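You operate a simulated robot arm through the tools that you are given. There is no shell and no other tool. Be economical: measure what you need, move in short steps, check, and stop when the job is done.

You are at the controls of a simulated two-armed robot. One attempt, no reset.

JOB
Take the yellow cloth from the top of the pine table with the rail and lay it out flat on the top of the steel counter.

The check looks at the end state, three seconds after you hand in, the way a careful person would. Anything else that was tipped, shoved, dropped, spilled or broken makes it a failure. Flat cloth is picked up by pressing the open fingertips on it (5 to 10 N) and closing them slowly along it; thin cloth reads only 2 to 8 mm in the jaws.

ROBOT AND FRAMES
Two 7-joint arms with two-finger parallel grippers on one trunk, on a base that drives. Base frame: it is fixed to the floor where the robot stands at the start and does not move with it; the origin is under the middle of the robot, x ahead of it, y to its left, z up. Lengths are in m, angles in rad, forces in N, time in s.
The left shoulder is at the start at [0.05, 0.161, 1.098], the right one opposite. Places, roughly: top of the steel counter [0.6, -2.2, 0.9]. Payload 3.43 kg a hand.
The tool frame of a hand sits at the grasp point between the pads (the TCP): z along the fingers, y along the line on which they close. The tips reach 0.03 m beyond it. Largest opening 0.094 m; finger width 0.028, thickness 0.01; the body of the gripper, 0.05 by 0.096 m, starts 0.055 m behind the TCP.
Orientation is that of the tool frame in the base frame, as a unit quaternion [w, x, y, z]. With the fingers straight down and closing along the base's y, the tool's x points along the base's -x, its y along +y and its z along -z.

CONTROLS
- The arms move only by the tool play_rows. It takes "left_commands", "right_commands" or both (then of equal length, played together; a hand with none holds still); each is text: rows parted by semicolons, each of 7 numbers parted by spaces: the shift along the base's x, y, z in m, then the turn, a rotation vector about the base's x, y, z in rad, then the closure, from 0 (fully open) to 1 (shut). In form: x y z rx ry rz jaw; .... A call has 1 to 10 rows; each row shifts and turns the commanded pose from where the row before left it. A row lasts 0.2 s, in which the tool goes at most 0.05 m and 0.15 rad; a call with a longer step from one row to the next is refused whole, and so is a gripper value outside its range. A pose out of reach is approached as far as the arm can. The call stops where the force on the tool passes 40 N (or 10 N more than at its start, if that is more) or the arm is blocked; 0.2 s more then pass. The fingers move at their own pace (about 0.045 m/s each) and stop on an object; they squeeze with about 35 N. The grip force told is the motor's: it shows also when the fingers shut on nothing. Time passes only in rows, and 0.2 s behind the last, so rows that do not move let the fingers close. The reply holds the time, the measured pose of the TCP, the force on the tool along the base axes, the opening and the grip force, in the units named above and with some noise, with the torque about the TCP (base axes, N m) and any sound that the robot's microphone picked up.
- Cameras (640 x 400 px; columns grow to the right, rows downward): "scene" is now at [0.1281, -0.0065, 1.222]; the picture's right is [-0.09, -1.00, 0.00], its down [-0.57, 0.05, -0.82] and it looks along [0.81, -0.07, -0.58] (base axes); focal length 288 px, centre (320, 200). "left" rides on the left gripper at [0.076, -0.014, -0.102] in its tool frame; the picture's right is [0.18, 0.98, 0.00], its down [-0.75, 0.14, -0.64] and it looks along [-0.63, 0.12, 0.77] (tool axes); focal length 243 px, centre (320, 200). "right" rides on the right gripper at [0.076, 0.014, -0.102] in its tool frame; the picture's right is [-0.18, 0.98, 0.00], its down [-0.75, -0.14, -0.64] and it looks along [-0.63, -0.12, 0.77] (tool axes); focal length 243 px, centre (320, 200). There is no depth. A picture from a camera that has moved, and an enlarged one, comes with that camera's place and axes in the base frame and with its lens.
- get_image(camera): a new picture of that camera. The clock stands still meanwhile.
- lift_body(by): slides the trunk up (or, below 0, down) by that many m; the arms and the scene camera ride with it, the base frame stays. It gives what a move gives, with no picture.
- base_move(legs): drives the robot by 1 to 6 legs, each [ahead, left, turn to the left] in m, m and rad, along the robot's own axes; the way and the turn of a leg run together, so that a leg with both is an arc; at most 1.5 m and 3.142 rad a leg. The arms and the cameras ride along, it lands a little off, and it stops where it bumps. It gives what a move gives.
- aim_head(pan, tilt): turns the head with the scene camera to pan (to the left, within 1.396 rad either way) and tilt (down, from -0.506 to 1.204), counted from straight ahead of the robot. It gives what a move gives.
- enlarge(camera, box): a new picture of the part [left, top, right, bottom] of that camera's present view, enlarged. The clock stands still meanwhile.
- job_done(): hands the job in; it is judged then, once.

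Go step by step. Nothing tells you exact positions but the pictures and the camera data: compare them with the known pose of the tool, close in by small moves and look again before you grip or let go. The budget is 120 turns and 88 pictures, counting those below and the enlarged ones. Unless the task says otherwise, let go and move clear before handing in, and close with one line.

The tools are called after ">>>" as a command line: name --argument value ..., lists and objects as JSON in quotes. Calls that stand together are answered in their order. play_rows: Moves the arms, as the interface text tells. Its arguments: {"type":"object","properties":{"left_commands":{"type":"string"},"right_commands":{"type":"string"}},"required":[]} The other tools are called the same way: lift_body (by) slides the trunk up or down; base_move (legs) drives the base; aim_head (pan, tilt) turns the head that bears the scene camera; get_image (camera) takes a picture; enlarge (camera, box) takes an enlarged picture of a part of a camera's view; job_done () hands the job in.

At the start:

```text
t: 0.0
left_ee_pos: [0.4965, 0.1583, 0.921]
left_tcp_rot: [0.0, -0.001, 1.0, 0.001]
left_ft_force: [-0.3, 0.3, -1.2]
left_torque: [0.03, -0.02, 0.0]
left_finger_gap: 0.094
left_grip_force: 0.1
right_ee_pos: [0.4488, -0.2104, 0.8856]
right_tcp_rot: [0.0, 0.0, 1.0, 0.0]
right_ft_force: [0.2, -0.7, -0.4]
right_torque: [0.05, -0.03, 0.0]
right_finger_gap: 0.0939
right_grip_force: 0.1
trunk travel left (down, up): [-0.125, 0.142]
robot x, y, heading: [-0.0003, -0.0019, -0.002]
head pan, tilt: [-0.086, 0.614]
```

scene: 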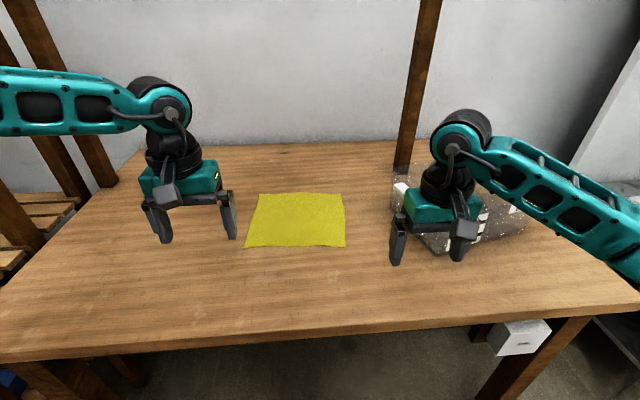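
right: 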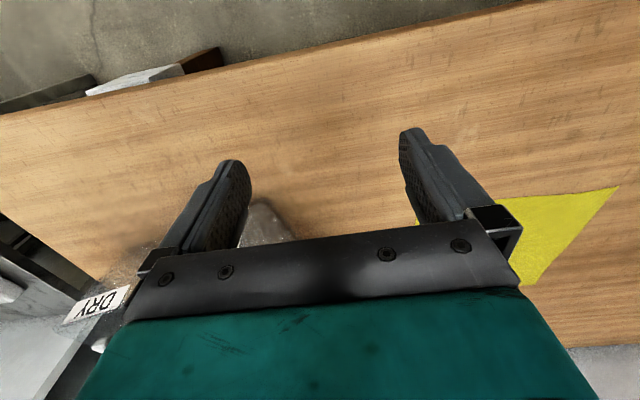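
left: 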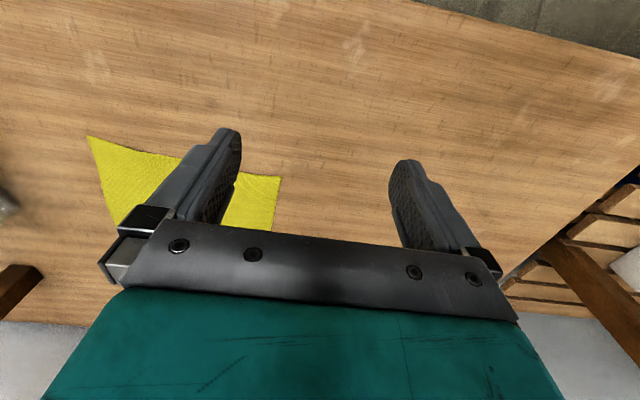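

The yellow cloth lies flat at about x 0.65–0.90, y ±0.13 on the table, with a clear container behind the right hand. I'll look towards the steel counter first.

>>> aim_head --pan -1.3 --tilt 0.4

>>> get_image --camera "scene"

>>> aim_head --pan -0.5 --tilt 0.7

>>> get_image --camera "scene"

```text
t: 1.4
left_ee_pos: [0.4965, 0.1592, 0.9209]
left_tcp_rot: [0.001, -0.001, 1.0, -0.001]
left_ft_force: [0.3, 0.1, -0.1]
left_torque: [0.0, -0.05, -0.01]
left_finger_gap: 0.0941
left_grip_force: 0.0
right_ee_pos: [0.4512, -0.2109, 0.8848]
right_tcp_rot: [0.001, 0.0, 1.0, 0.0]
right_ft_force: [1.2, 1.2, 0.8]
right_torque: [-0.02, 0.02, 0.0]
right_finger_gap: 0.0941
right_grip_force: 0.0
trunk travel left (down, up): [-0.125, 0.142]
robot x, y, heading: [0.0013, -0.0023, -0.001]
head pan, tilt: [-1.3, 0.4]
```

```text
84 pictures are left
camera scene: at [0.0653, -0.0882, 1.2415], right [-0.96, -0.27, 0.0], down [-0.1, 0.38, -0.92], along [0.25, -0.89, -0.39], focal length 288 px, centre (320, 200)
```

scene: 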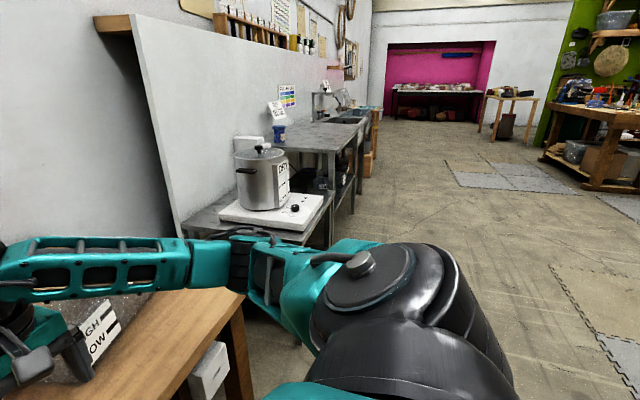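

```text
t: 2.5
left_ee_pos: [0.4963, 0.1578, 0.9211]
left_tcp_rot: [0.001, 0.0, 1.0, 0.0]
left_ft_force: [-0.9, 0.9, 0.5]
left_torque: [-0.01, 0.04, 0.02]
left_finger_gap: 0.0939
left_grip_force: 0.0
right_ee_pos: [0.4493, -0.2113, 0.8851]
right_tcp_rot: [0.0, 0.001, 1.0, 0.001]
right_ft_force: [-0.3, -0.9, 0.2]
right_torque: [-0.02, 0.0, -0.01]
right_finger_gap: 0.0939
right_grip_force: 0.0
trunk travel left (down, up): [-0.125, 0.142]
robot x, y, heading: [-0.0017, 0.0002, 0.004]
head pan, tilt: [-0.499, 0.7]
```

```text
83 pictures are left
camera scene: at [0.115, -0.0397, 1.2147], right [-0.48, -0.88, 0.0], down [-0.57, 0.31, -0.77], along [0.67, -0.37, -0.64], focal length 288 px, centre (320, 200)
```

scene: 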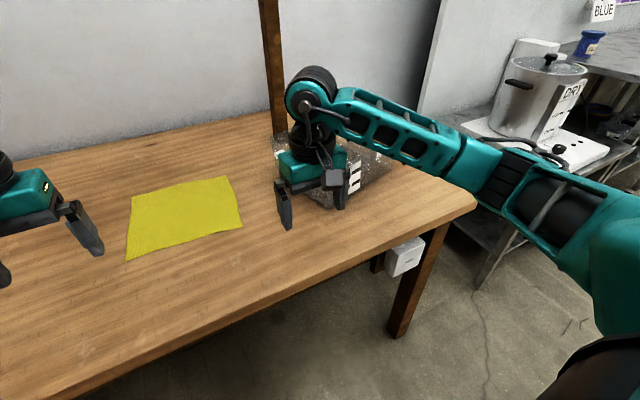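

The counter is the steel surface beyond the pot on the hotplate, with a blue jar on it. I'll zoom in on it.

>>> aim_head --pan -1.3 --tilt 0.4

>>> enlarge --camera "scene" --box '[200, 70, 400, 195]'

>>> enlarge --camera "scene" --box '[0, 180, 320, 380]'

```text
t: 3.7
left_ee_pos: [0.4979, 0.1582, 0.9213]
left_tcp_rot: [0.0, -0.001, 1.0, 0.0]
left_ft_force: [-0.4, -0.1, 0.5]
left_torque: [0.01, 0.01, -0.03]
left_finger_gap: 0.094
left_grip_force: 0.0
right_ee_pos: [0.4503, -0.2114, 0.8856]
right_tcp_rot: [0.0, 0.0, 1.0, 0.0]
right_ft_force: [-0.1, -0.2, 0.0]
right_torque: [-0.02, 0.02, 0.0]
right_finger_gap: 0.0942
right_grip_force: 0.0
trunk travel left (down, up): [-0.125, 0.142]
robot x, y, heading: [-0.0011, 0.0001, 0.0]
head pan, tilt: [-1.3, 0.4]
```

```text
3.20 times, centred on (300, 132) of scene
camera zoom: at [0.0653, -0.0882, 1.2415], right [-0.96, -0.27, 0.0], down [-0.1, 0.38, -0.92], along [0.25, -0.89, -0.39], focal length 922 px, centre (384, 416)
```

zoom: 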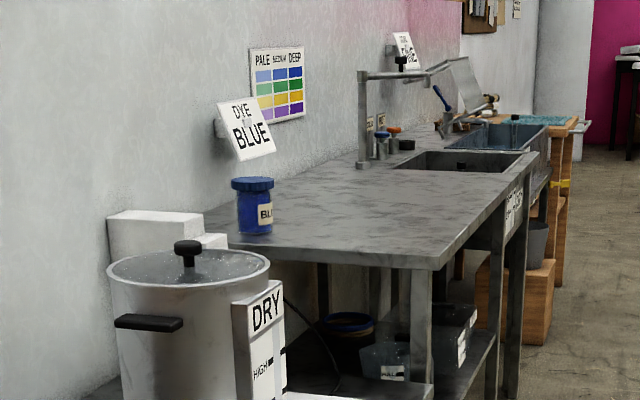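

```text
2.00 times, centred on (160, 280) of scene
camera zoom: at [0.0653, -0.0882, 1.2415], right [-0.96, -0.27, 0.0], down [-0.1, 0.38, -0.92], along [0.25, -0.89, -0.39], focal length 576 px, centre (640, 40)
```

zoom: 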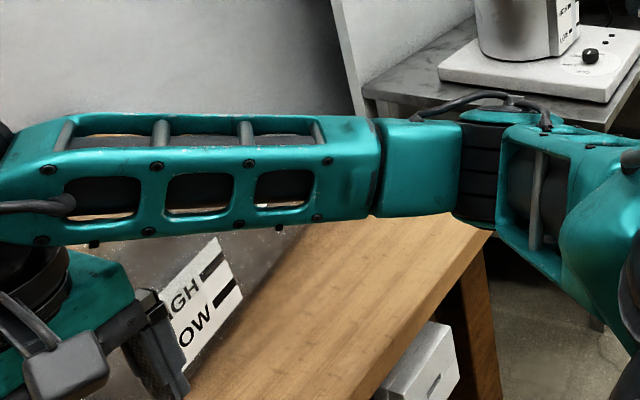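

I'll look down to see how much room lies between the base and the table.

>>> aim_head --pan 0.0 --tilt 1.2

>>> get_image --camera "scene"

```text
t: 5.1
left_ee_pos: [0.4969, 0.1599, 0.9216]
left_tcp_rot: [-0.001, -0.001, 1.0, 0.0]
left_ft_force: [0.3, -0.4, 1.1]
left_torque: [0.01, 0.02, 0.01]
left_finger_gap: 0.0941
left_grip_force: 0.0
right_ee_pos: [0.4505, -0.2113, 0.8858]
right_tcp_rot: [0.0, 0.001, 1.0, 0.001]
right_ft_force: [-0.6, 0.4, 0.3]
right_torque: [0.0, 0.03, -0.01]
right_finger_gap: 0.094
right_grip_force: 0.2
trunk travel left (down, up): [-0.125, 0.142]
robot x, y, heading: [-0.0018, -0.0, 0.003]
head pan, tilt: [0.0, 1.201]
```

```text
80 pictures are left
camera scene: at [0.0964, 0.001, 1.1787], right [0.0, -1.0, 0.0], down [-0.93, 0.0, -0.36], along [0.36, 0.0, -0.93], focal length 288 px, centre (320, 200)
```

scene: 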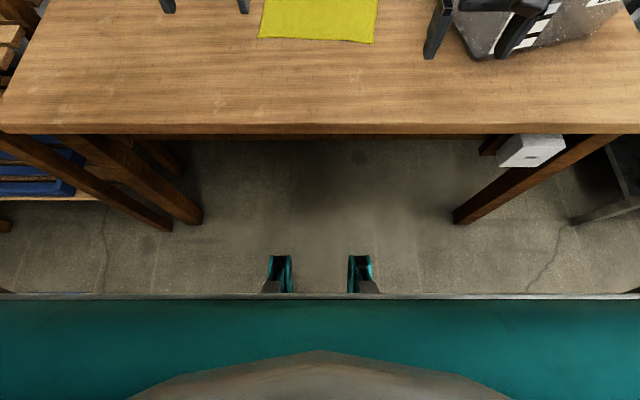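

There's room: the feet run under the table between its legs and the table edge is at x≈0.40. I'll bring the hands inward, then drive 0.12 m ahead.

>>> play_rows --left_commands "0 -0.02 0 0 0 0 0; 0 -0.02 0 0 0 0 0; 0 0 0 0 0 0 0" --right_commands "0 0.04 0 0 0 0 0; 0 0.04 0 0 0 0 0; 0 0.02 0 0 0 0 0"

>>> base_move --legs '[[0.12, 0, 0]]'

>>> aim_head --pan 0.0 --tilt 0.85

>>> get_image --camera "scene"

>>> get_image --camera "right"

>>> get_image --camera "left"

```text
t: 5.9
left_ee_pos: [0.4972, 0.1197, 0.9213]
left_tcp_rot: [0.0, -0.001, 1.0, 0.0]
left_ft_force: [-0.6, 0.5, -0.1]
left_torque: [0.0, 0.01, -0.02]
left_finger_gap: 0.0941
left_grip_force: 0.1
right_ee_pos: [0.4504, -0.1108, 0.8867]
right_tcp_rot: [-0.001, 0.0, 1.0, 0.0]
right_ft_force: [0.6, -0.1, 0.2]
right_torque: [-0.01, -0.03, 0.01]
right_finger_gap: 0.0939
right_grip_force: 0.0
trunk travel left (down, up): [-0.125, 0.142]
robot x, y, heading: [-0.0002, -0.0011, 0.002]
head pan, tilt: [0.0, 1.201]
```

```text
t: 7.2
left_ee_pos: [0.617, 0.1209, 0.9216]
left_tcp_rot: [0.0, 0.0, 1.0, 0.0]
left_ft_force: [-0.5, -0.3, -0.1]
left_torque: [0.01, 0.01, 0.01]
left_finger_gap: 0.0942
left_grip_force: 0.0
right_ee_pos: [0.5696, -0.1108, 0.8867]
right_tcp_rot: [0.0, -0.001, 1.0, 0.0]
right_ft_force: [-0.1, -0.1, 0.0]
right_torque: [-0.02, 0.02, -0.01]
right_finger_gap: 0.0939
right_grip_force: 0.0
trunk travel left (down, up): [-0.125, 0.142]
robot x, y, heading: [0.1186, -0.0011, 0.003]
head pan, tilt: [0.0, 1.201]
```

```text
t: 8.0
left_ee_pos: [0.6159, 0.1195, 0.9213]
left_tcp_rot: [0.0, -0.001, 1.0, 0.0]
left_ft_force: [0.6, 0.1, -0.4]
left_torque: [0.0, 0.03, -0.01]
left_finger_gap: 0.0938
left_grip_force: 0.1
right_ee_pos: [0.5691, -0.1101, 0.8869]
right_tcp_rot: [0.001, -0.001, 1.0, 0.0]
right_ft_force: [-0.2, -0.5, -0.1]
right_torque: [-0.04, 0.0, 0.0]
right_finger_gap: 0.094
right_grip_force: 0.0
trunk travel left (down, up): [-0.125, 0.142]
robot x, y, heading: [0.118, -0.0018, -0.002]
head pan, tilt: [0.0, 0.85]
```

```text
79 pictures are left
camera scene: at [0.2378, 0.0012, 1.2024], right [0.0, -1.0, 0.0], down [-0.75, 0.0, -0.66], along [0.66, 0.0, -0.75], focal length 288 px, centre (320, 200)
```

scene: 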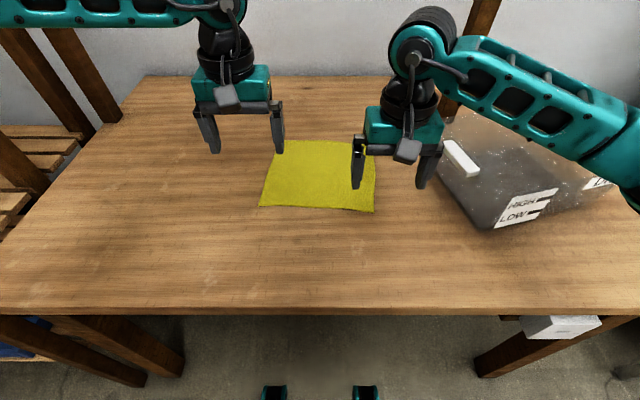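

```text
78 pictures are left
camera right: at [0.4933, -0.0973, 0.9891], right [0.18, 0.98, 0.0], down [0.75, -0.14, 0.64], along [0.63, -0.12, -0.77], focal length 243 px, centre (320, 200)
```

right: 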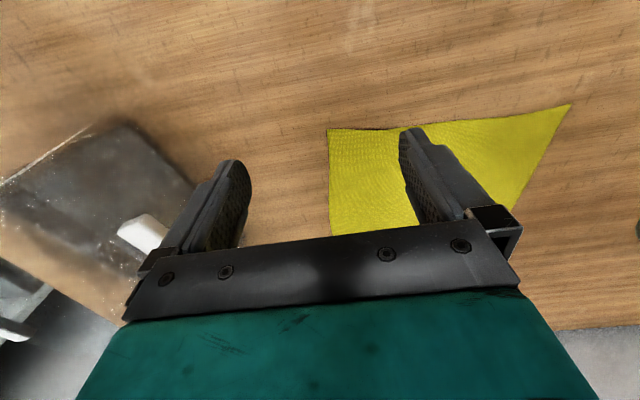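

```text
77 pictures are left
camera left: at [0.5398, 0.1055, 1.0246], right [-0.19, 0.98, 0.0], down [0.75, 0.14, 0.64], along [0.63, 0.12, -0.77], focal length 243 px, centre (320, 200)
```

left: 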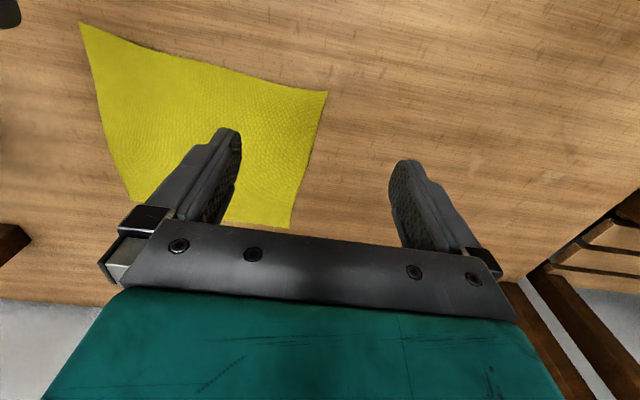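

Triangulating several views puts the table top nearer z≈0.77, with the cloth's near corners at about (0.595, 0.12) and (0.582, −0.103). I'll move both hands above those corners with the jaws half closed.

>>> play_rows --left_commands "0 -0.016 -0.02 0 0 0 0.63; 0 -0.016 -0.03 0 0 0 0.63; 0 0 -0.02 0 0 0 0.63; 0 0 0 0 0 0 0.63; 0 0 0 0 0 0 0.63" --right_commands "0.012 0.02 0 0 0 0 0.63; 0.012 0.02 -0.02 0 0 0 0.63; 0.01 0 -0.016 0 0 0 0.63; 0 0 0 0 0 0 0.63; 0 0 0 0 0 0 0.63"

>>> get_image --camera "right"

>>> get_image --camera "left"

>>> enlarge --camera "scene" --box '[200, 100, 440, 250]'

```text
t: 9.2
left_ee_pos: [0.6168, 0.0867, 0.8512]
left_tcp_rot: [0.0, -0.001, 1.0, 0.0]
left_ft_force: [-0.2, 0.3, -1.0]
left_torque: [-0.01, 0.04, 0.02]
left_finger_gap: 0.0348
left_grip_force: 0.1
right_ee_pos: [0.6058, -0.069, 0.851]
right_tcp_rot: [0.0, -0.001, 1.0, 0.0]
right_ft_force: [-0.3, 0.1, 1.0]
right_torque: [-0.02, -0.03, 0.0]
right_finger_gap: 0.0348
right_grip_force: 0.1
trunk travel left (down, up): [-0.125, 0.142]
robot x, y, heading: [0.119, 0.0019, -0.001]
head pan, tilt: [0.0, 0.85]
```

```text
76 pictures are left
camera right: at [0.5286, -0.0563, 0.9526], right [0.18, 0.98, 0.0], down [0.75, -0.14, 0.64], along [0.63, -0.12, -0.77], focal length 243 px, centre (320, 200)
```

right: 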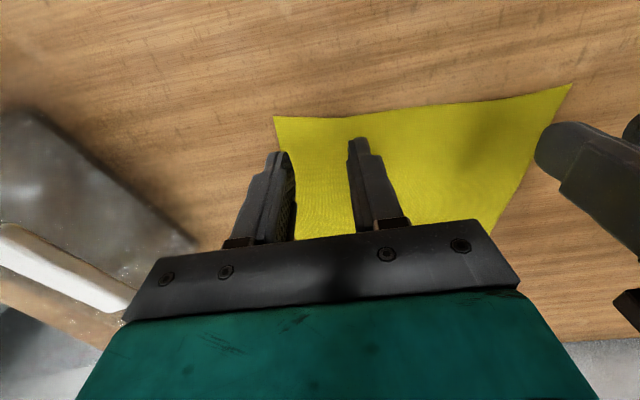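

```text
75 pictures are left
camera left: at [0.5389, 0.0733, 0.9536], right [-0.19, 0.98, 0.0], down [0.75, 0.14, 0.64], along [0.63, 0.12, -0.77], focal length 243 px, centre (320, 200)
```

left: 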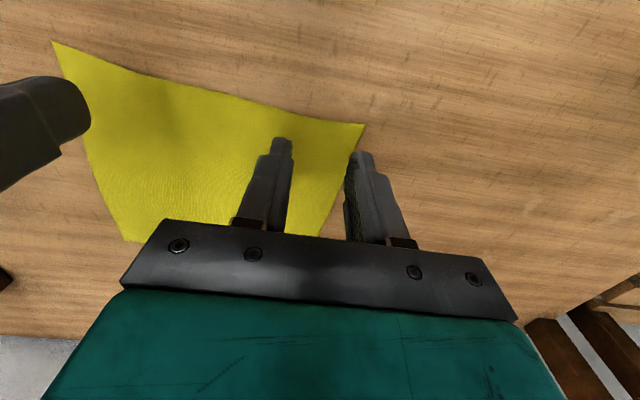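

```text
2.67 times, centred on (320, 175) of scene
camera zoom: at [0.2379, 0.0012, 1.2024], right [0.0, -1.0, 0.0], down [-0.75, 0.0, -0.66], along [0.66, 0.0, -0.75], focal length 769 px, centre (320, 267)
```

zoom: 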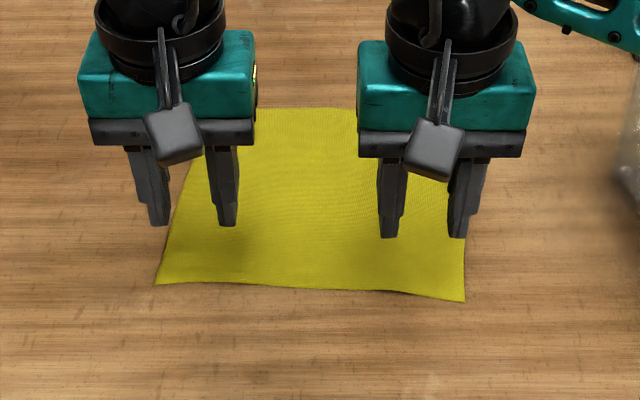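

Corner estimates are confirmed; I'll nudge inward slightly and go down.

>>> play_rows --left_commands "0.008 -0.006 -0.01 0 0 0 0.63; 0 0 -0.02 0 0 0 0.63; 0 0 -0.008 0 0 0 0.63; 0 0 0 0 0 0 0.63" --right_commands "0.006 0.002 -0.01 0 0 0 0.63; 0 0 -0.02 0 0 0 0.63; 0 0 -0.008 0 0 0 0.63; 0 0 0 0 0 0 0.63"

>>> get_image --camera "right"

>>> get_image --camera "left"

```text
t: 10.2
left_ee_pos: [0.6245, 0.0823, 0.8136]
left_tcp_rot: [0.0, -0.002, 1.0, 0.0]
left_ft_force: [0.3, -1.0, 0.3]
left_torque: [0.02, 0.0, 0.01]
left_finger_gap: 0.0348
left_grip_force: 0.0
right_ee_pos: [0.6086, -0.0691, 0.8131]
right_tcp_rot: [0.001, -0.001, 1.0, 0.0]
right_ft_force: [-0.1, 0.1, -0.2]
right_torque: [-0.02, 0.0, 0.0]
right_finger_gap: 0.0346
right_grip_force: 0.1
trunk travel left (down, up): [-0.125, 0.142]
robot x, y, heading: [0.1173, 0.0019, 0.003]
head pan, tilt: [0.0, 0.85]
```

```text
73 pictures are left
camera right: at [0.5328, -0.0559, 0.9144], right [0.18, 0.98, 0.0], down [0.75, -0.14, 0.64], along [0.63, -0.12, -0.77], focal length 243 px, centre (320, 200)
```

right: 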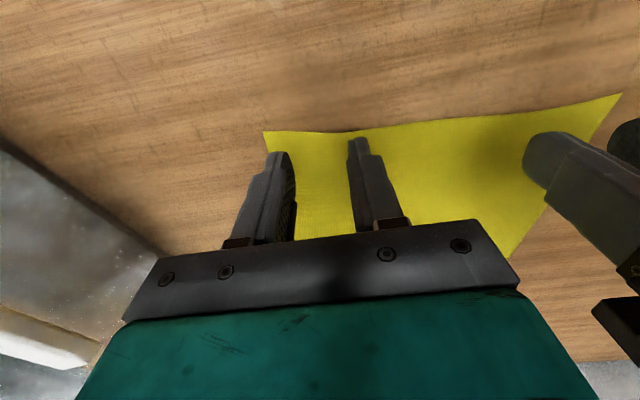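

```text
72 pictures are left
camera left: at [0.5472, 0.0674, 0.9162], right [-0.19, 0.98, 0.0], down [0.75, 0.14, 0.64], along [0.63, 0.12, -0.77], focal length 243 px, centre (320, 200)
```

left: 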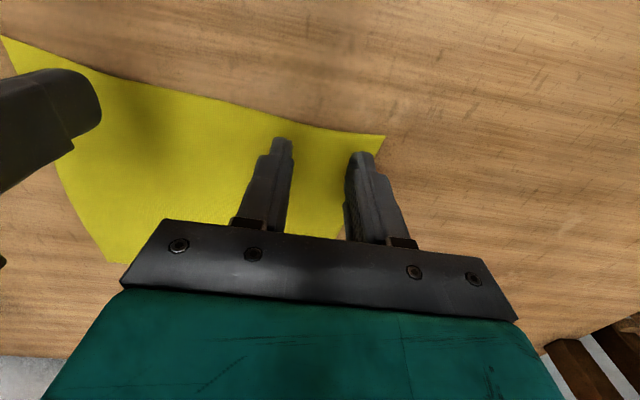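

Tips are about 1 cm above the cloth and well placed. Pressing down in small steps.

>>> play_rows --left_commands "0.003 -0.001 -0.004 0 0 0 0.63; 0 0 -0.003 0 0 0 0.63; 0 0 -0.002 0 0 0 0.63; 0 0 0 0 0 0 0.63" --right_commands "0.003 0 -0.004 0 0 0 0.63; 0 0 -0.003 0 0 0 0.63; 0 0 -0.002 0 0 0 0.63; 0 0 0 0 0 0 0.63"

```text
t: 11.2
left_ee_pos: [0.6285, 0.0798, 0.8047]
left_tcp_rot: [0.0, -0.001, 1.0, -0.001]
left_ft_force: [-0.3, -0.3, 0.1]
left_torque: [-0.02, -0.02, 0.02]
left_finger_gap: 0.0348
left_grip_force: 0.1
right_ee_pos: [0.6124, -0.0696, 0.8032]
right_tcp_rot: [0.0, 0.0, 1.0, 0.0]
right_ft_force: [0.3, 0.5, 0.6]
right_torque: [-0.01, -0.02, 0.03]
right_finger_gap: 0.0348
right_grip_force: 0.1
trunk travel left (down, up): [-0.125, 0.142]
robot x, y, heading: [0.1196, -0.0013, 0.001]
head pan, tilt: [0.0, 0.85]
```

>>> play_rows --left_commands "0 0 -0.002 0 0 0 0.63; 0 0 -0.002 0 0 0 0.63; 0 0 0 0 0 0 0.63" --right_commands "0 0 -0.002 0 0 0 0.63; 0 0 -0.002 0 0 0 0.63; 0 0 0 0 0 0 0.63"

```text
t: 12.0
left_ee_pos: [0.6276, 0.0792, 0.8007]
left_tcp_rot: [-0.001, -0.001, 1.0, 0.001]
left_ft_force: [-0.3, 0.3, 0.2]
left_torque: [0.03, -0.03, -0.01]
left_finger_gap: 0.0346
left_grip_force: 0.1
right_ee_pos: [0.613, -0.0681, 0.8]
right_tcp_rot: [0.0, -0.001, 1.0, 0.0]
right_ft_force: [-0.1, 0.3, 0.1]
right_torque: [0.05, 0.02, -0.01]
right_finger_gap: 0.0348
right_grip_force: 0.0
trunk travel left (down, up): [-0.125, 0.142]
robot x, y, heading: [0.1157, 0.0008, -0.003]
head pan, tilt: [0.0, 0.85]
```

Still free; continuing down.

>>> play_rows --left_commands "0 0 -0.002 0 0 0 0.63; 0 0 -0.002 0 0 0 0.63; 0 0 0 0 0 0 0.63" --right_commands "0 0 -0.002 0 0 0 0.63; 0 0 -0.002 0 0 0 0.63; 0 0 0 0 0 0 0.63"

>>> get_image --camera "right"

```text
t: 12.8
left_ee_pos: [0.6278, 0.081, 0.7974]
left_tcp_rot: [0.001, -0.001, 1.0, 0.001]
left_ft_force: [0.0, 0.5, 0.3]
left_torque: [-0.02, 0.04, 0.03]
left_finger_gap: 0.0348
left_grip_force: 0.0
right_ee_pos: [0.6136, -0.0668, 0.7969]
right_tcp_rot: [0.0, -0.001, 1.0, 0.0]
right_ft_force: [-0.2, 0.2, 0.3]
right_torque: [0.02, -0.03, -0.01]
right_finger_gap: 0.035
right_grip_force: 0.0
trunk travel left (down, up): [-0.125, 0.142]
robot x, y, heading: [0.119, -0.0, -0.005]
head pan, tilt: [0.0, 0.85]
```

```text
71 pictures are left
camera right: at [0.5365, -0.0553, 0.8986], right [0.18, 0.98, 0.0], down [0.75, -0.14, 0.64], along [0.63, -0.12, -0.77], focal length 243 px, centre (320, 200)
```

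right: 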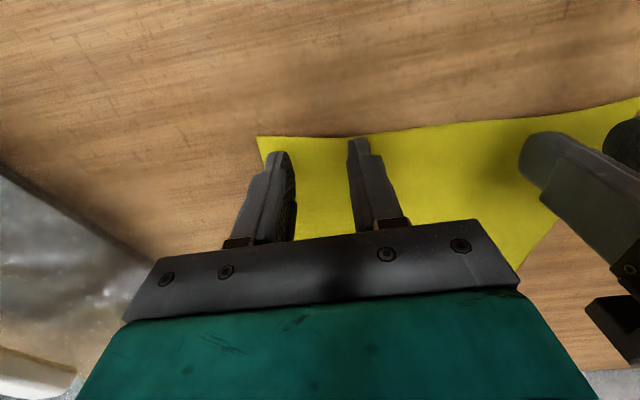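

>>> play_rows --left_commands "0 0 -0.002 0 0 0 0.63; 0 0 -0.002 0 0 0 0.63; 0 0 -0.001 0 0 0 0.63; 0 0 0 0 0 0 0.63" --right_commands "0 0 -0.002 0 0 0 0.63; 0 0 -0.002 0 0 0 0.63; 0 0 -0.001 0 0 0 0.63; 0 0 0 0 0 0 0.63"

```text
t: 13.8
left_ee_pos: [0.6279, 0.0793, 0.7928]
left_tcp_rot: [0.0, 0.0, 1.0, 0.0]
left_ft_force: [0.6, -0.2, -0.4]
left_torque: [0.02, 0.0, 0.0]
left_finger_gap: 0.0344
left_grip_force: 0.0
right_ee_pos: [0.6127, -0.0675, 0.7907]
right_tcp_rot: [0.0, -0.001, 1.0, 0.001]
right_ft_force: [0.2, 0.5, 0.1]
right_torque: [-0.02, 0.03, -0.03]
right_finger_gap: 0.0346
right_grip_force: 0.1
trunk travel left (down, up): [-0.125, 0.142]
robot x, y, heading: [0.1205, -0.0009, 0.003]
head pan, tilt: [0.0, 0.85]
```

>>> play_rows --left_commands "0 0 -0.002 0 0 0 0.63; 0 0 -0.002 0 0 0 0.63; 0 0 -0.001 0 0 0 0.63; 0 0 0 0 0 0 0.63" --right_commands "0 0 -0.002 0 0 0 0.63; 0 0 -0.002 0 0 0 0.63; 0 0 -0.001 0 0 0 0.63; 0 0 0 0 0 0 0.63"

>>> get_image --camera "right"

>>> get_image --camera "left"

>>> enlarge --camera "scene" --box '[200, 100, 440, 250]'

```text
t: 14.8
left_ee_pos: [0.6271, 0.0806, 0.7857]
left_tcp_rot: [0.001, -0.001, 1.0, 0.0]
left_ft_force: [-0.4, 0.1, -0.6]
left_torque: [0.01, -0.02, 0.01]
left_finger_gap: 0.0347
left_grip_force: 0.0
right_ee_pos: [0.6126, -0.0684, 0.7851]
right_tcp_rot: [0.0, -0.001, 1.0, 0.001]
right_ft_force: [-0.5, 0.1, -0.4]
right_torque: [-0.01, -0.01, -0.02]
right_finger_gap: 0.0348
right_grip_force: 0.0
trunk travel left (down, up): [-0.125, 0.142]
robot x, y, heading: [0.1188, 0.0018, -0.001]
head pan, tilt: [0.0, 0.85]
```

```text
70 pictures are left
camera right: at [0.5367, -0.0553, 0.8874], right [0.18, 0.98, 0.0], down [0.75, -0.14, 0.64], along [0.63, -0.12, -0.77], focal length 243 px, centre (320, 200)
```

right: 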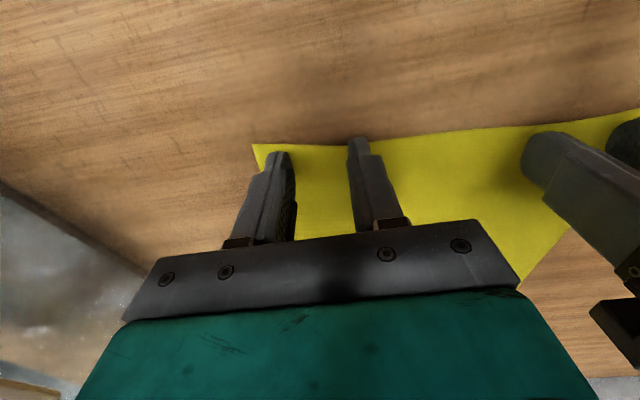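

```text
69 pictures are left
camera left: at [0.5508, 0.0666, 0.8898], right [-0.19, 0.98, 0.0], down [0.75, 0.14, 0.64], along [0.63, 0.12, -0.77], focal length 243 px, centre (320, 200)
```

left: 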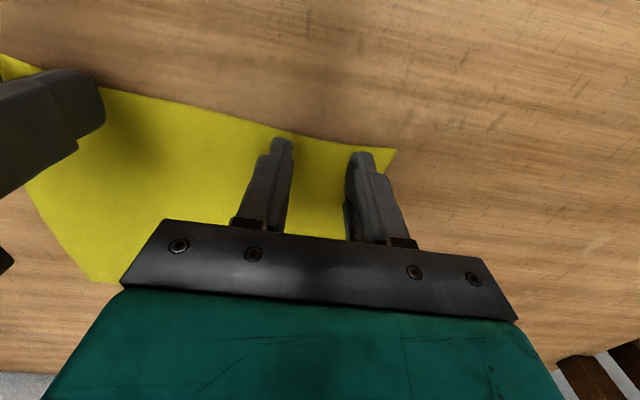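

```text
2.67 times, centred on (320, 175) of scene
camera zoom: at [0.2379, 0.0012, 1.2024], right [0.0, -1.0, 0.0], down [-0.75, 0.0, -0.66], along [0.66, 0.0, -0.75], focal length 769 px, centre (320, 267)
```

zoom: 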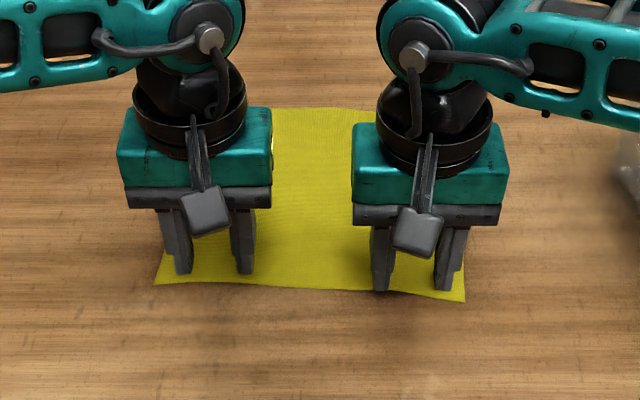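

Still not in contact, so the surface is a bit lower (≈0.75), and the corners a bit farther out. I'll shift both hands slightly forward and keep going down.

>>> play_rows --left_commands "0.008 0.002 -0.001 0 0 0 0.63; 0 0 -0.002 0 0 0 0.63; 0 0 -0.001 0 0 0 0.63; 0 0 0 0 0 0 0.63" --right_commands "0.007 0 -0.001 0 0 0 0.63; 0 0 -0.002 0 0 0 0.63; 0 0 -0.001 0 0 0 0.63; 0 0 0 0 0 0 0.63"

```text
t: 15.8
left_ee_pos: [0.6355, 0.0827, 0.7814]
left_tcp_rot: [0.0, -0.001, 1.0, 0.0]
left_ft_force: [0.5, -0.3, -0.4]
left_torque: [0.0, 0.01, 0.04]
left_finger_gap: 0.0349
left_grip_force: 0.1
right_ee_pos: [0.6194, -0.0675, 0.7821]
right_tcp_rot: [0.0, -0.001, 1.0, 0.0]
right_ft_force: [0.0, 0.5, 0.6]
right_torque: [0.0, 0.03, 0.02]
right_finger_gap: 0.0346
right_grip_force: 0.1
trunk travel left (down, up): [-0.125, 0.142]
robot x, y, heading: [0.1205, -0.0004, 0.002]
head pan, tilt: [0.0, 0.85]
```

>>> play_rows --left_commands "0 0 -0.002 0 0 0 0.63; 0 0 -0.002 0 0 0 0.63; 0 0 0 0 0 0 0.63" --right_commands "0 0 -0.002 0 0 0 0.63; 0 0 -0.002 0 0 0 0.63; 0 0 0 0 0 0 0.63"

```text
t: 16.6
left_ee_pos: [0.6358, 0.0827, 0.7805]
left_tcp_rot: [0.003, -0.002, 1.0, 0.0]
left_ft_force: [0.3, 3.4, 10.5]
left_torque: [0.18, 0.05, -0.01]
left_finger_gap: 0.0349
left_grip_force: 0.1
right_ee_pos: [0.6198, -0.067, 0.7818]
right_tcp_rot: [0.002, 0.0, 1.0, 0.0]
right_ft_force: [2.2, -1.3, 15.6]
right_torque: [-0.19, -0.01, 0.03]
right_finger_gap: 0.0349
right_grip_force: 0.3
trunk travel left (down, up): [-0.125, 0.142]
robot x, y, heading: [0.1214, 0.0009, -0.0]
head pan, tilt: [0.0, 0.85]
```

Contact: table surface at z≈0.751, with about 10 and 15 N. I'll ease off slightly and close slowly.

>>> play_rows --left_commands "0 0 0.001 0 0 0 0.63; 0 0 0 0 0 0 0.67; 0 0 0 0 0 0 0.71; 0 0 0 0 0 0 0.75; 0 0 0 0 0 0 0.79; 0 0 0 0 0 0 0.83; 0 0 0 0 0 0 0.87; 0 0 0 0 0 0 0.91; 0 0 0 0 0 0 0.95; 0 0 0 0 0 0 1" --right_commands "0 0 0.002 0 0 0 0.63; 0 0 0 0 0 0 0.67; 0 0 0 0 0 0 0.71; 0 0 0 0 0 0 0.75; 0 0 0 0 0 0 0.79; 0 0 0 0 0 0 0.83; 0 0 0 0 0 0 0.87; 0 0 0 0 0 0 0.91; 0 0 0 0 0 0 0.95; 0 0 0 0 0 0 1"

>>> play_rows --left_commands "0 0 0 0 0 0 1; 0 0 0 0 0 0 1" --right_commands "0 0 0 0 0 0 1; 0 0 0 0 0 0 1"

>>> get_image --camera "right"

>>> get_image --camera "left"

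>>> enlarge --camera "scene" --box '[200, 100, 440, 250]'

```text
t: 18.8
left_ee_pos: [0.6349, 0.0826, 0.7807]
left_tcp_rot: [0.002, -0.001, 1.0, 0.0]
left_ft_force: [0.7, -0.8, 13.5]
left_torque: [0.01, 0.07, 0.01]
left_finger_gap: 0.0003
left_grip_force: 28.2
right_ee_pos: [0.6182, -0.0686, 0.7816]
right_tcp_rot: [0.001, -0.001, 1.0, 0.0]
right_ft_force: [-0.3, -0.4, 8.7]
right_torque: [0.01, 0.04, 0.0]
right_finger_gap: 0.0
right_grip_force: 25.2
trunk travel left (down, up): [-0.125, 0.142]
robot x, y, heading: [0.1138, 0.0005, 0.004]
head pan, tilt: [0.0, 0.85]
```

```text
t: 19.4
left_ee_pos: [0.6341, 0.0831, 0.7811]
left_tcp_rot: [0.001, -0.001, 1.0, 0.0]
left_ft_force: [0.2, 0.4, 12.7]
left_torque: [-0.02, 0.05, -0.01]
left_finger_gap: 0.0
left_grip_force: 33.2
right_ee_pos: [0.6188, -0.0684, 0.7822]
right_tcp_rot: [0.001, -0.001, 1.0, 0.0]
right_ft_force: [0.5, 0.3, 8.7]
right_torque: [-0.07, -0.01, 0.03]
right_finger_gap: 0.0003
right_grip_force: 33.4
trunk travel left (down, up): [-0.125, 0.142]
robot x, y, heading: [0.1178, 0.0015, 0.001]
head pan, tilt: [0.0, 0.85]
```

```text
67 pictures are left
camera right: at [0.5424, -0.0554, 0.8831], right [0.18, 0.98, 0.0], down [0.75, -0.14, 0.64], along [0.63, -0.12, -0.77], focal length 243 px, centre (320, 200)
```

right: 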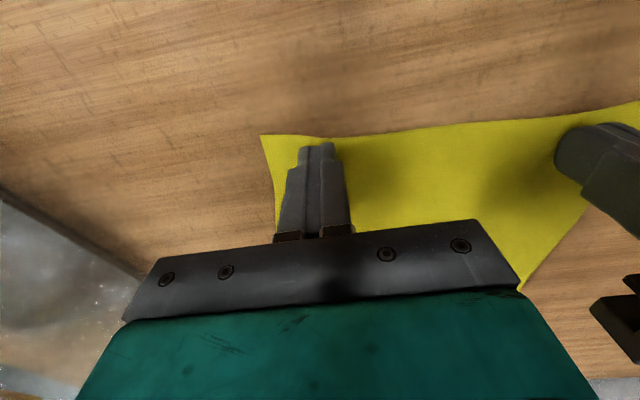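

```text
66 pictures are left
camera left: at [0.5577, 0.0685, 0.8837], right [-0.19, 0.98, 0.0], down [0.75, 0.14, 0.64], along [0.63, 0.12, -0.76], focal length 243 px, centre (320, 200)
```

left: 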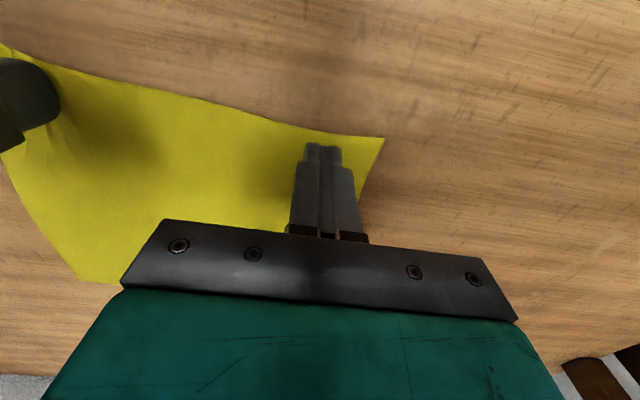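

```text
2.67 times, centred on (320, 175) of scene
camera zoom: at [0.2363, 0.0011, 1.2027], right [0.0, -1.0, 0.0], down [-0.75, 0.0, -0.66], along [0.66, 0.0, -0.75], focal length 769 px, centre (320, 267)
```

zoom: 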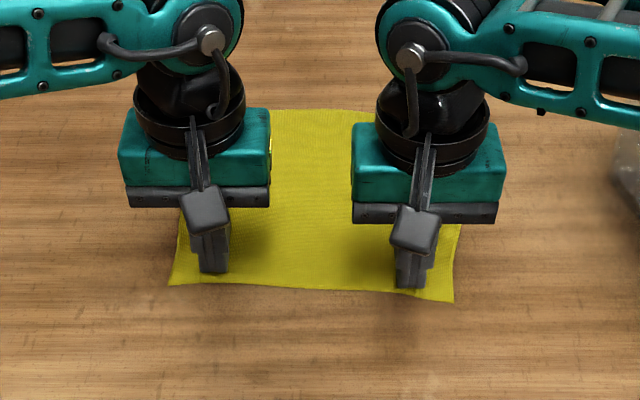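

The jaws closed on nothing (gap 0): the tips slid over the cloth. I'll lift, open wider, press again at around 8 N and close more slowly.

>>> play_rows --left_commands "0 0 0.007 0 0 0 1; 0 -0.004 0 0 0 0 0.36; 0 0 0 0 0 0 0.36; 0 0 0 0 0 0 0.36; 0 0 -0.003 0 0 0 0.36; 0 0 -0.002 0 0 0 0.36; 0 0 0 0 0 0 0.36" --right_commands "0 0 0.007 0 0 0 1; 0 0.006 0 0 0 0 0.36; 0 0 0 0 0 0 0.36; 0 0 0 0 0 0 0.36; 0 0 -0.003 0 0 0 0.36; 0 0 -0.002 0 0 0 0.36; 0 0 0 0 0 0 0.36"

```text
t: 21.0
left_ee_pos: [0.6353, 0.0771, 0.7817]
left_tcp_rot: [0.0, -0.001, 1.0, -0.001]
left_ft_force: [-0.3, -0.2, -0.4]
left_torque: [0.0, -0.02, -0.01]
left_finger_gap: 0.0605
left_grip_force: 0.1
right_ee_pos: [0.6199, -0.0625, 0.7819]
right_tcp_rot: [-0.001, 0.001, 1.0, 0.0]
right_ft_force: [-0.7, -0.4, 0.1]
right_torque: [-0.03, -0.01, -0.03]
right_finger_gap: 0.0602
right_grip_force: 0.0
trunk travel left (down, up): [-0.125, 0.142]
robot x, y, heading: [0.1183, 0.0014, 0.007]
head pan, tilt: [0.0, 0.85]
```

>>> play_rows --left_commands "0 0 -0.001 0 0 0 0.36; 0 0 -0.0008 0 0 0 0.36; 0 0 0 0 0 0 0.36" --right_commands "0 0 -0.001 0 0 0 0.36; 0 0 -0.001 0 0 0 0.36; 0 0 0 0 0 0 0.36"

>>> get_image --camera "right"

```text
t: 21.8
left_ee_pos: [0.634, 0.0781, 0.781]
left_tcp_rot: [0.002, -0.001, 1.0, -0.001]
left_ft_force: [-1.6, 0.5, 7.6]
left_torque: [0.07, 0.07, 0.02]
left_finger_gap: 0.06
left_grip_force: 0.0
right_ee_pos: [0.619, -0.062, 0.7805]
right_tcp_rot: [0.001, 0.0, 1.0, 0.0]
right_ft_force: [0.4, -0.5, 6.4]
right_torque: [-0.04, -0.04, -0.01]
right_finger_gap: 0.0601
right_grip_force: 0.3
trunk travel left (down, up): [-0.125, 0.142]
robot x, y, heading: [0.1185, 0.0012, 0.0]
head pan, tilt: [0.0, 0.85]
```

```text
64 pictures are left
camera right: at [0.5427, -0.049, 0.883], right [0.18, 0.98, 0.0], down [0.75, -0.14, 0.64], along [0.63, -0.12, -0.77], focal length 243 px, centre (320, 200)
```

right: 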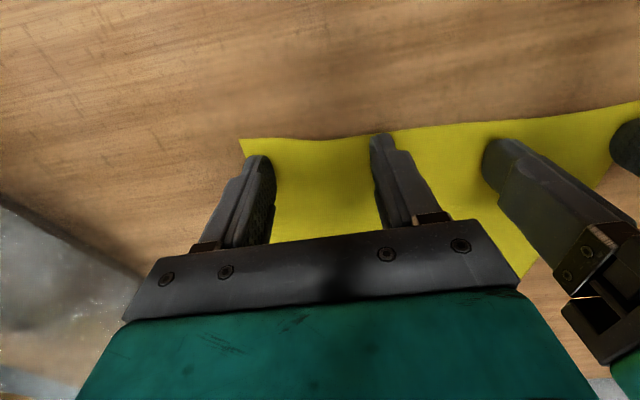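

Both at 6–8 N. Closing slowly, checking halfway.

>>> play_rows --left_commands "0 0 0 0 0 0 0.38; 0 0 0 0 0 0 0.4; 0 0 0 0 0 0 0.42; 0 0 0 0 0 0 0.45; 0 0 0 0 0 0 0.48; 0 0 0 0 0 0 0.51; 0 0 0 0 0 0 0.54; 0 0 0 0 0 0 0.57; 0 0 0 0 0 0 0.6; 0 0 0 0 0 0 0.63" --right_commands "0 0 0 0 0 0 0.38; 0 0 0 0 0 0 0.4; 0 0 0 0 0 0 0.42; 0 0 0 0 0 0 0.45; 0 0 0 0 0 0 0.48; 0 0 0 0 0 0 0.51; 0 0 0 0 0 0 0.54; 0 0 0 0 0 0 0.57; 0 0 0 0 0 0 0.6; 0 0 0 0 0 0 0.63"

>>> enlarge --camera "right" --box '[160, 80, 480, 280]'

>>> enlarge --camera "scene" --box '[240, 150, 400, 250]'

```text
t: 24.0
left_ee_pos: [0.6335, 0.0776, 0.7809]
left_tcp_rot: [0.002, 0.0, 1.0, -0.001]
left_ft_force: [0.0, -1.8, 12.2]
left_torque: [-0.04, 0.06, 0.02]
left_finger_gap: 0.034
left_grip_force: 0.1
right_ee_pos: [0.6188, -0.0607, 0.7815]
right_tcp_rot: [0.001, -0.001, 1.0, 0.0]
right_ft_force: [-0.2, 0.8, 11.3]
right_torque: [-0.03, -0.01, 0.0]
right_finger_gap: 0.0354
right_grip_force: 0.0
trunk travel left (down, up): [-0.125, 0.142]
robot x, y, heading: [0.1183, 0.0017, 0.006]
head pan, tilt: [0.0, 0.85]
```

```text
2.00 times, centred on (320, 180) of right
camera zoom: at [0.542, -0.0488, 0.883], right [0.18, 0.98, 0.0], down [0.75, -0.14, 0.64], along [0.63, -0.12, -0.77], focal length 485 px, centre (320, 240)
```

zoom: 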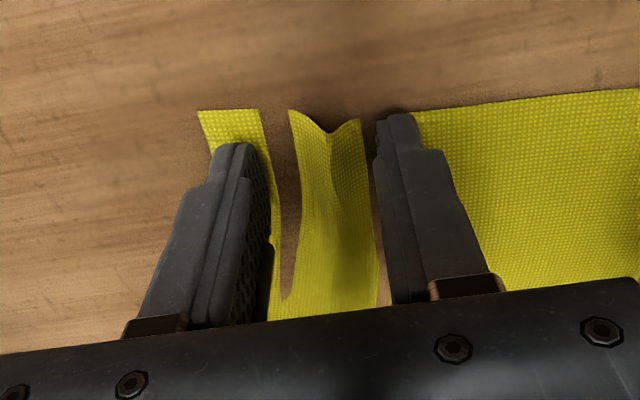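

```text
4.00 times, centred on (320, 200) of scene
camera zoom: at [0.2362, 0.0011, 1.2027], right [0.0, -1.0, 0.0], down [-0.75, 0.0, -0.66], along [0.66, 0.0, -0.75], focal length 1153 px, centre (320, 200)
```

zoom: 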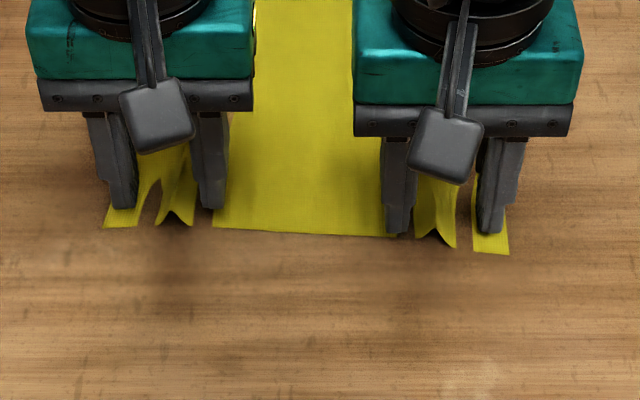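

A fold is rising between the fingers on both hands this time. Continuing to close slowly, easing the pressure a touch.

>>> play_rows --left_commands "0 0 0.0006 0 0 0 0.66; 0 0 0 0 0 0 0.69; 0 0 0 0 0 0 0.72; 0 0 0 0 0 0 0.75; 0 0 0 0 0 0 0.78; 0 0 0 0 0 0 0.81; 0 0 0 0 0 0 0.84; 0 0 0 0 0 0 0.87; 0 0 0 0 0 0 0.9; 0 0 0 0 0 0 0.93" --right_commands "0 0 0.0005 0 0 0 0.66; 0 0 0 0 0 0 0.69; 0 0 0 0 0 0 0.72; 0 0 0 0 0 0 0.75; 0 0 0 0 0 0 0.78; 0 0 0 0 0 0 0.81; 0 0 0 0 0 0 0.84; 0 0 0 0 0 0 0.87; 0 0 0 0 0 0 0.9; 0 0 0 0 0 0 0.93"

>>> play_rows --left_commands "0 0 0 0 0 0 0.96; 0 0 0 0 0 0 1; 0 0 0 0 0 0 1; 0 0 0 0 0 0 1" --right_commands "0 0 0 0 0 0 0.96; 0 0 0 0 0 0 1; 0 0 0 0 0 0 1; 0 0 0 0 0 0 1"

>>> enlarge --camera "right" --box '[160, 80, 480, 280]'

>>> enlarge --camera "scene" --box '[240, 150, 400, 250]'

```text
t: 26.2
left_ee_pos: [0.6344, 0.0789, 0.7822]
left_tcp_rot: [0.001, -0.001, 1.0, 0.001]
left_ft_force: [-0.4, -1.4, 7.1]
left_torque: [-0.05, 0.05, 0.03]
left_finger_gap: 0.0074
left_grip_force: 0.8
right_ee_pos: [0.6193, -0.0635, 0.7816]
right_tcp_rot: [0.0, 0.0, 1.0, 0.0]
right_ft_force: [1.7, -1.7, 12.0]
right_torque: [0.05, 0.02, 0.0]
right_finger_gap: 0.007
right_grip_force: 0.4
trunk travel left (down, up): [-0.125, 0.142]
robot x, y, heading: [0.1199, -0.0004, 0.0]
head pan, tilt: [0.0, 0.85]
```

```text
t: 27.2
left_ee_pos: [0.6346, 0.0789, 0.7816]
left_tcp_rot: [0.002, -0.001, 1.0, 0.0]
left_ft_force: [0.5, 1.1, 8.9]
left_torque: [-0.06, 0.01, 0.02]
left_finger_gap: 0.0001
left_grip_force: 33.1
right_ee_pos: [0.6187, -0.0621, 0.7817]
right_tcp_rot: [0.002, 0.0, 1.0, -0.001]
right_ft_force: [1.3, -1.1, 13.4]
right_torque: [0.03, -0.04, -0.02]
right_finger_gap: 0.0001
right_grip_force: 33.0
trunk travel left (down, up): [-0.125, 0.142]
robot x, y, heading: [0.1195, 0.0012, 0.003]
head pan, tilt: [0.0, 0.85]
```

```text
2.00 times, centred on (320, 180) of right
camera zoom: at [0.5426, -0.0494, 0.8835], right [0.18, 0.98, 0.0], down [0.75, -0.14, 0.64], along [0.63, -0.12, -0.77], focal length 485 px, centre (320, 240)
```

zoom: 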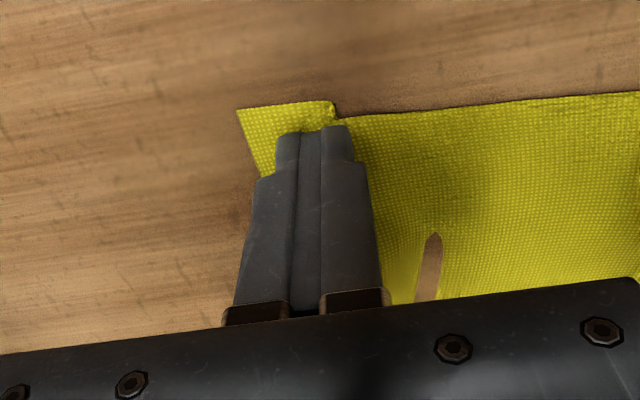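

```text
4.00 times, centred on (320, 200) of scene
camera zoom: at [0.2363, 0.0012, 1.2027], right [0.0, -1.0, 0.0], down [-0.75, 0.0, -0.66], along [0.66, 0.0, -0.75], focal length 1153 px, centre (320, 200)
```

zoom: 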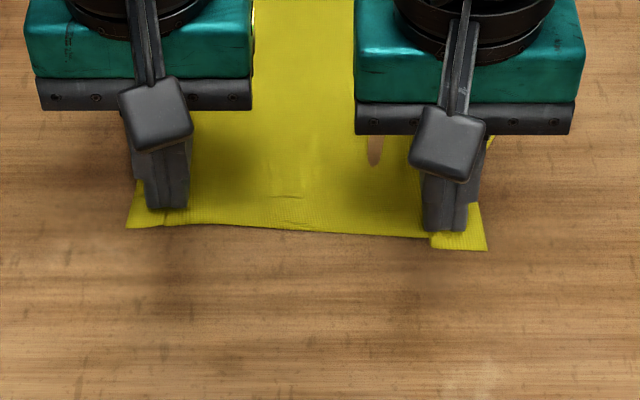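

The gap again reads about 0, though the cloth is drawn in. I'll lift 2 cm to see whether it comes along.

>>> play_rows --left_commands "0 0 0.01 0 0 0 1; 0 0 0.01 0 0 0 1; 0 0 0 0 0 0 1" --right_commands "0 0 0.01 0 0 0 1; 0 0 0.01 0 0 0 1; 0 0 0 0 0 0 1"

>>> enlarge --camera "right" --box '[160, 80, 480, 280]'

>>> enlarge --camera "scene" --box '[200, 130, 440, 280]'

```text
t: 28.0
left_ee_pos: [0.6352, 0.079, 0.8009]
left_tcp_rot: [0.0, -0.001, 1.0, 0.0]
left_ft_force: [-0.4, -0.2, 0.3]
left_torque: [0.02, -0.01, 0.03]
left_finger_gap: 0.0001
left_grip_force: 32.7
right_ee_pos: [0.6196, -0.062, 0.8003]
right_tcp_rot: [-0.001, -0.002, 1.0, 0.0]
right_ft_force: [-0.6, -0.1, 0.0]
right_torque: [0.0, 0.02, 0.01]
right_finger_gap: 0.0
right_grip_force: 33.0
trunk travel left (down, up): [-0.125, 0.142]
robot x, y, heading: [0.1207, 0.0003, 0.005]
head pan, tilt: [0.0, 0.85]
```

```text
2.00 times, centred on (320, 180) of right
camera zoom: at [0.5436, -0.0497, 0.9025], right [0.18, 0.98, 0.0], down [0.75, -0.14, 0.64], along [0.63, -0.12, -0.77], focal length 485 px, centre (320, 240)
```

zoom: 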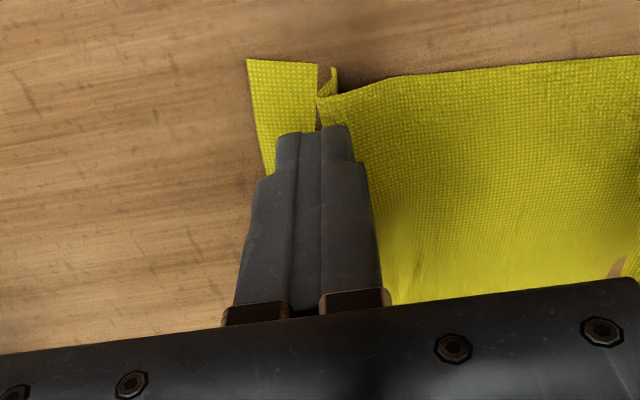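

```text
2.67 times, centred on (320, 205) of scene
camera zoom: at [0.2378, 0.0012, 1.2024], right [0.0, -1.0, 0.0], down [-0.75, 0.0, -0.66], along [0.66, 0.0, -0.75], focal length 769 px, centre (320, 187)
```

zoom: 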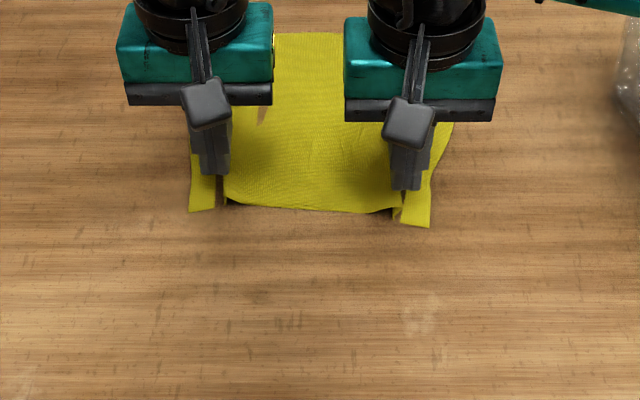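

The cloth beside the fingers seems raised. I'll lift another 4 cm to be sure.

>>> play_rows --left_commands "0 0 0.01 0 0 0 1; 0 0 0.015 0 0 0 1; 0 0 0.015 0 0 0 1; 0 0 0 0 0 0 1" --right_commands "0 0 0.01 0 0 0 1; 0 0 0.015 0 0 0 1; 0 0 0.015 0 0 0 1; 0 0 0 0 0 0 1"

>>> enlarge --camera "scene" --box '[200, 100, 440, 250]'

>>> enlarge --camera "left" --box '[160, 40, 480, 240]'

```text
t: 29.0
left_ee_pos: [0.6359, 0.0781, 0.8414]
left_tcp_rot: [0.001, -0.002, 1.0, 0.0]
left_ft_force: [0.6, 0.1, 0.4]
left_torque: [0.0, 0.01, -0.01]
left_finger_gap: 0.0002
left_grip_force: 33.2
right_ee_pos: [0.6212, -0.0635, 0.8406]
right_tcp_rot: [0.0, 0.0, 1.0, 0.0]
right_ft_force: [0.3, -0.2, 0.4]
right_torque: [0.01, -0.02, 0.0]
right_finger_gap: 0.0
right_grip_force: 32.7
trunk travel left (down, up): [-0.125, 0.142]
robot x, y, heading: [0.1181, -0.0004, 0.001]
head pan, tilt: [0.0, 0.85]
```

```text
2.67 times, centred on (320, 175) of scene
camera zoom: at [0.2379, 0.0012, 1.2024], right [0.0, -1.0, 0.0], down [-0.75, 0.0, -0.66], along [0.66, 0.0, -0.75], focal length 769 px, centre (320, 267)
```

zoom: 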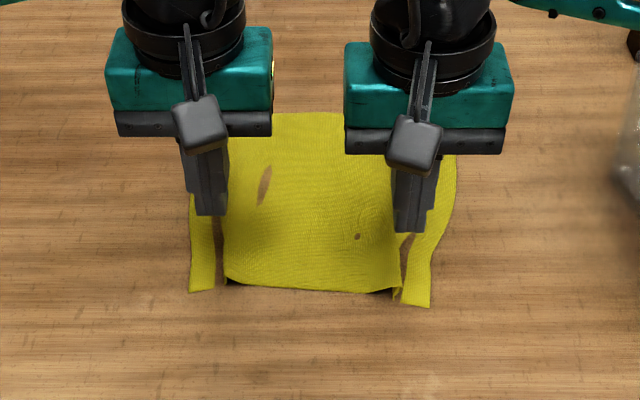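

```text
2.00 times, centred on (320, 140) of left
camera zoom: at [0.5591, 0.0641, 0.9436], right [-0.19, 0.98, 0.0], down [0.75, 0.14, 0.64], along [0.63, 0.12, -0.77], focal length 485 px, centre (320, 320)
```

zoom: 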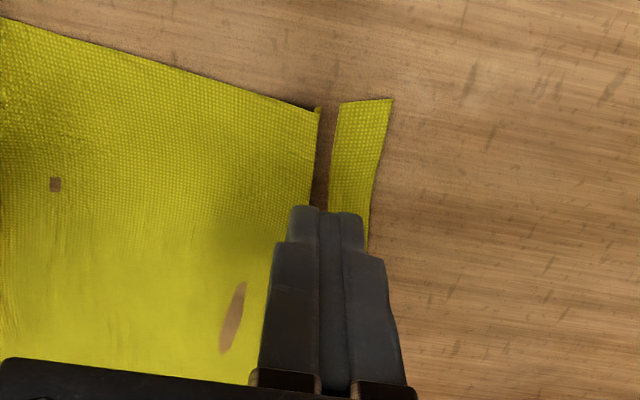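

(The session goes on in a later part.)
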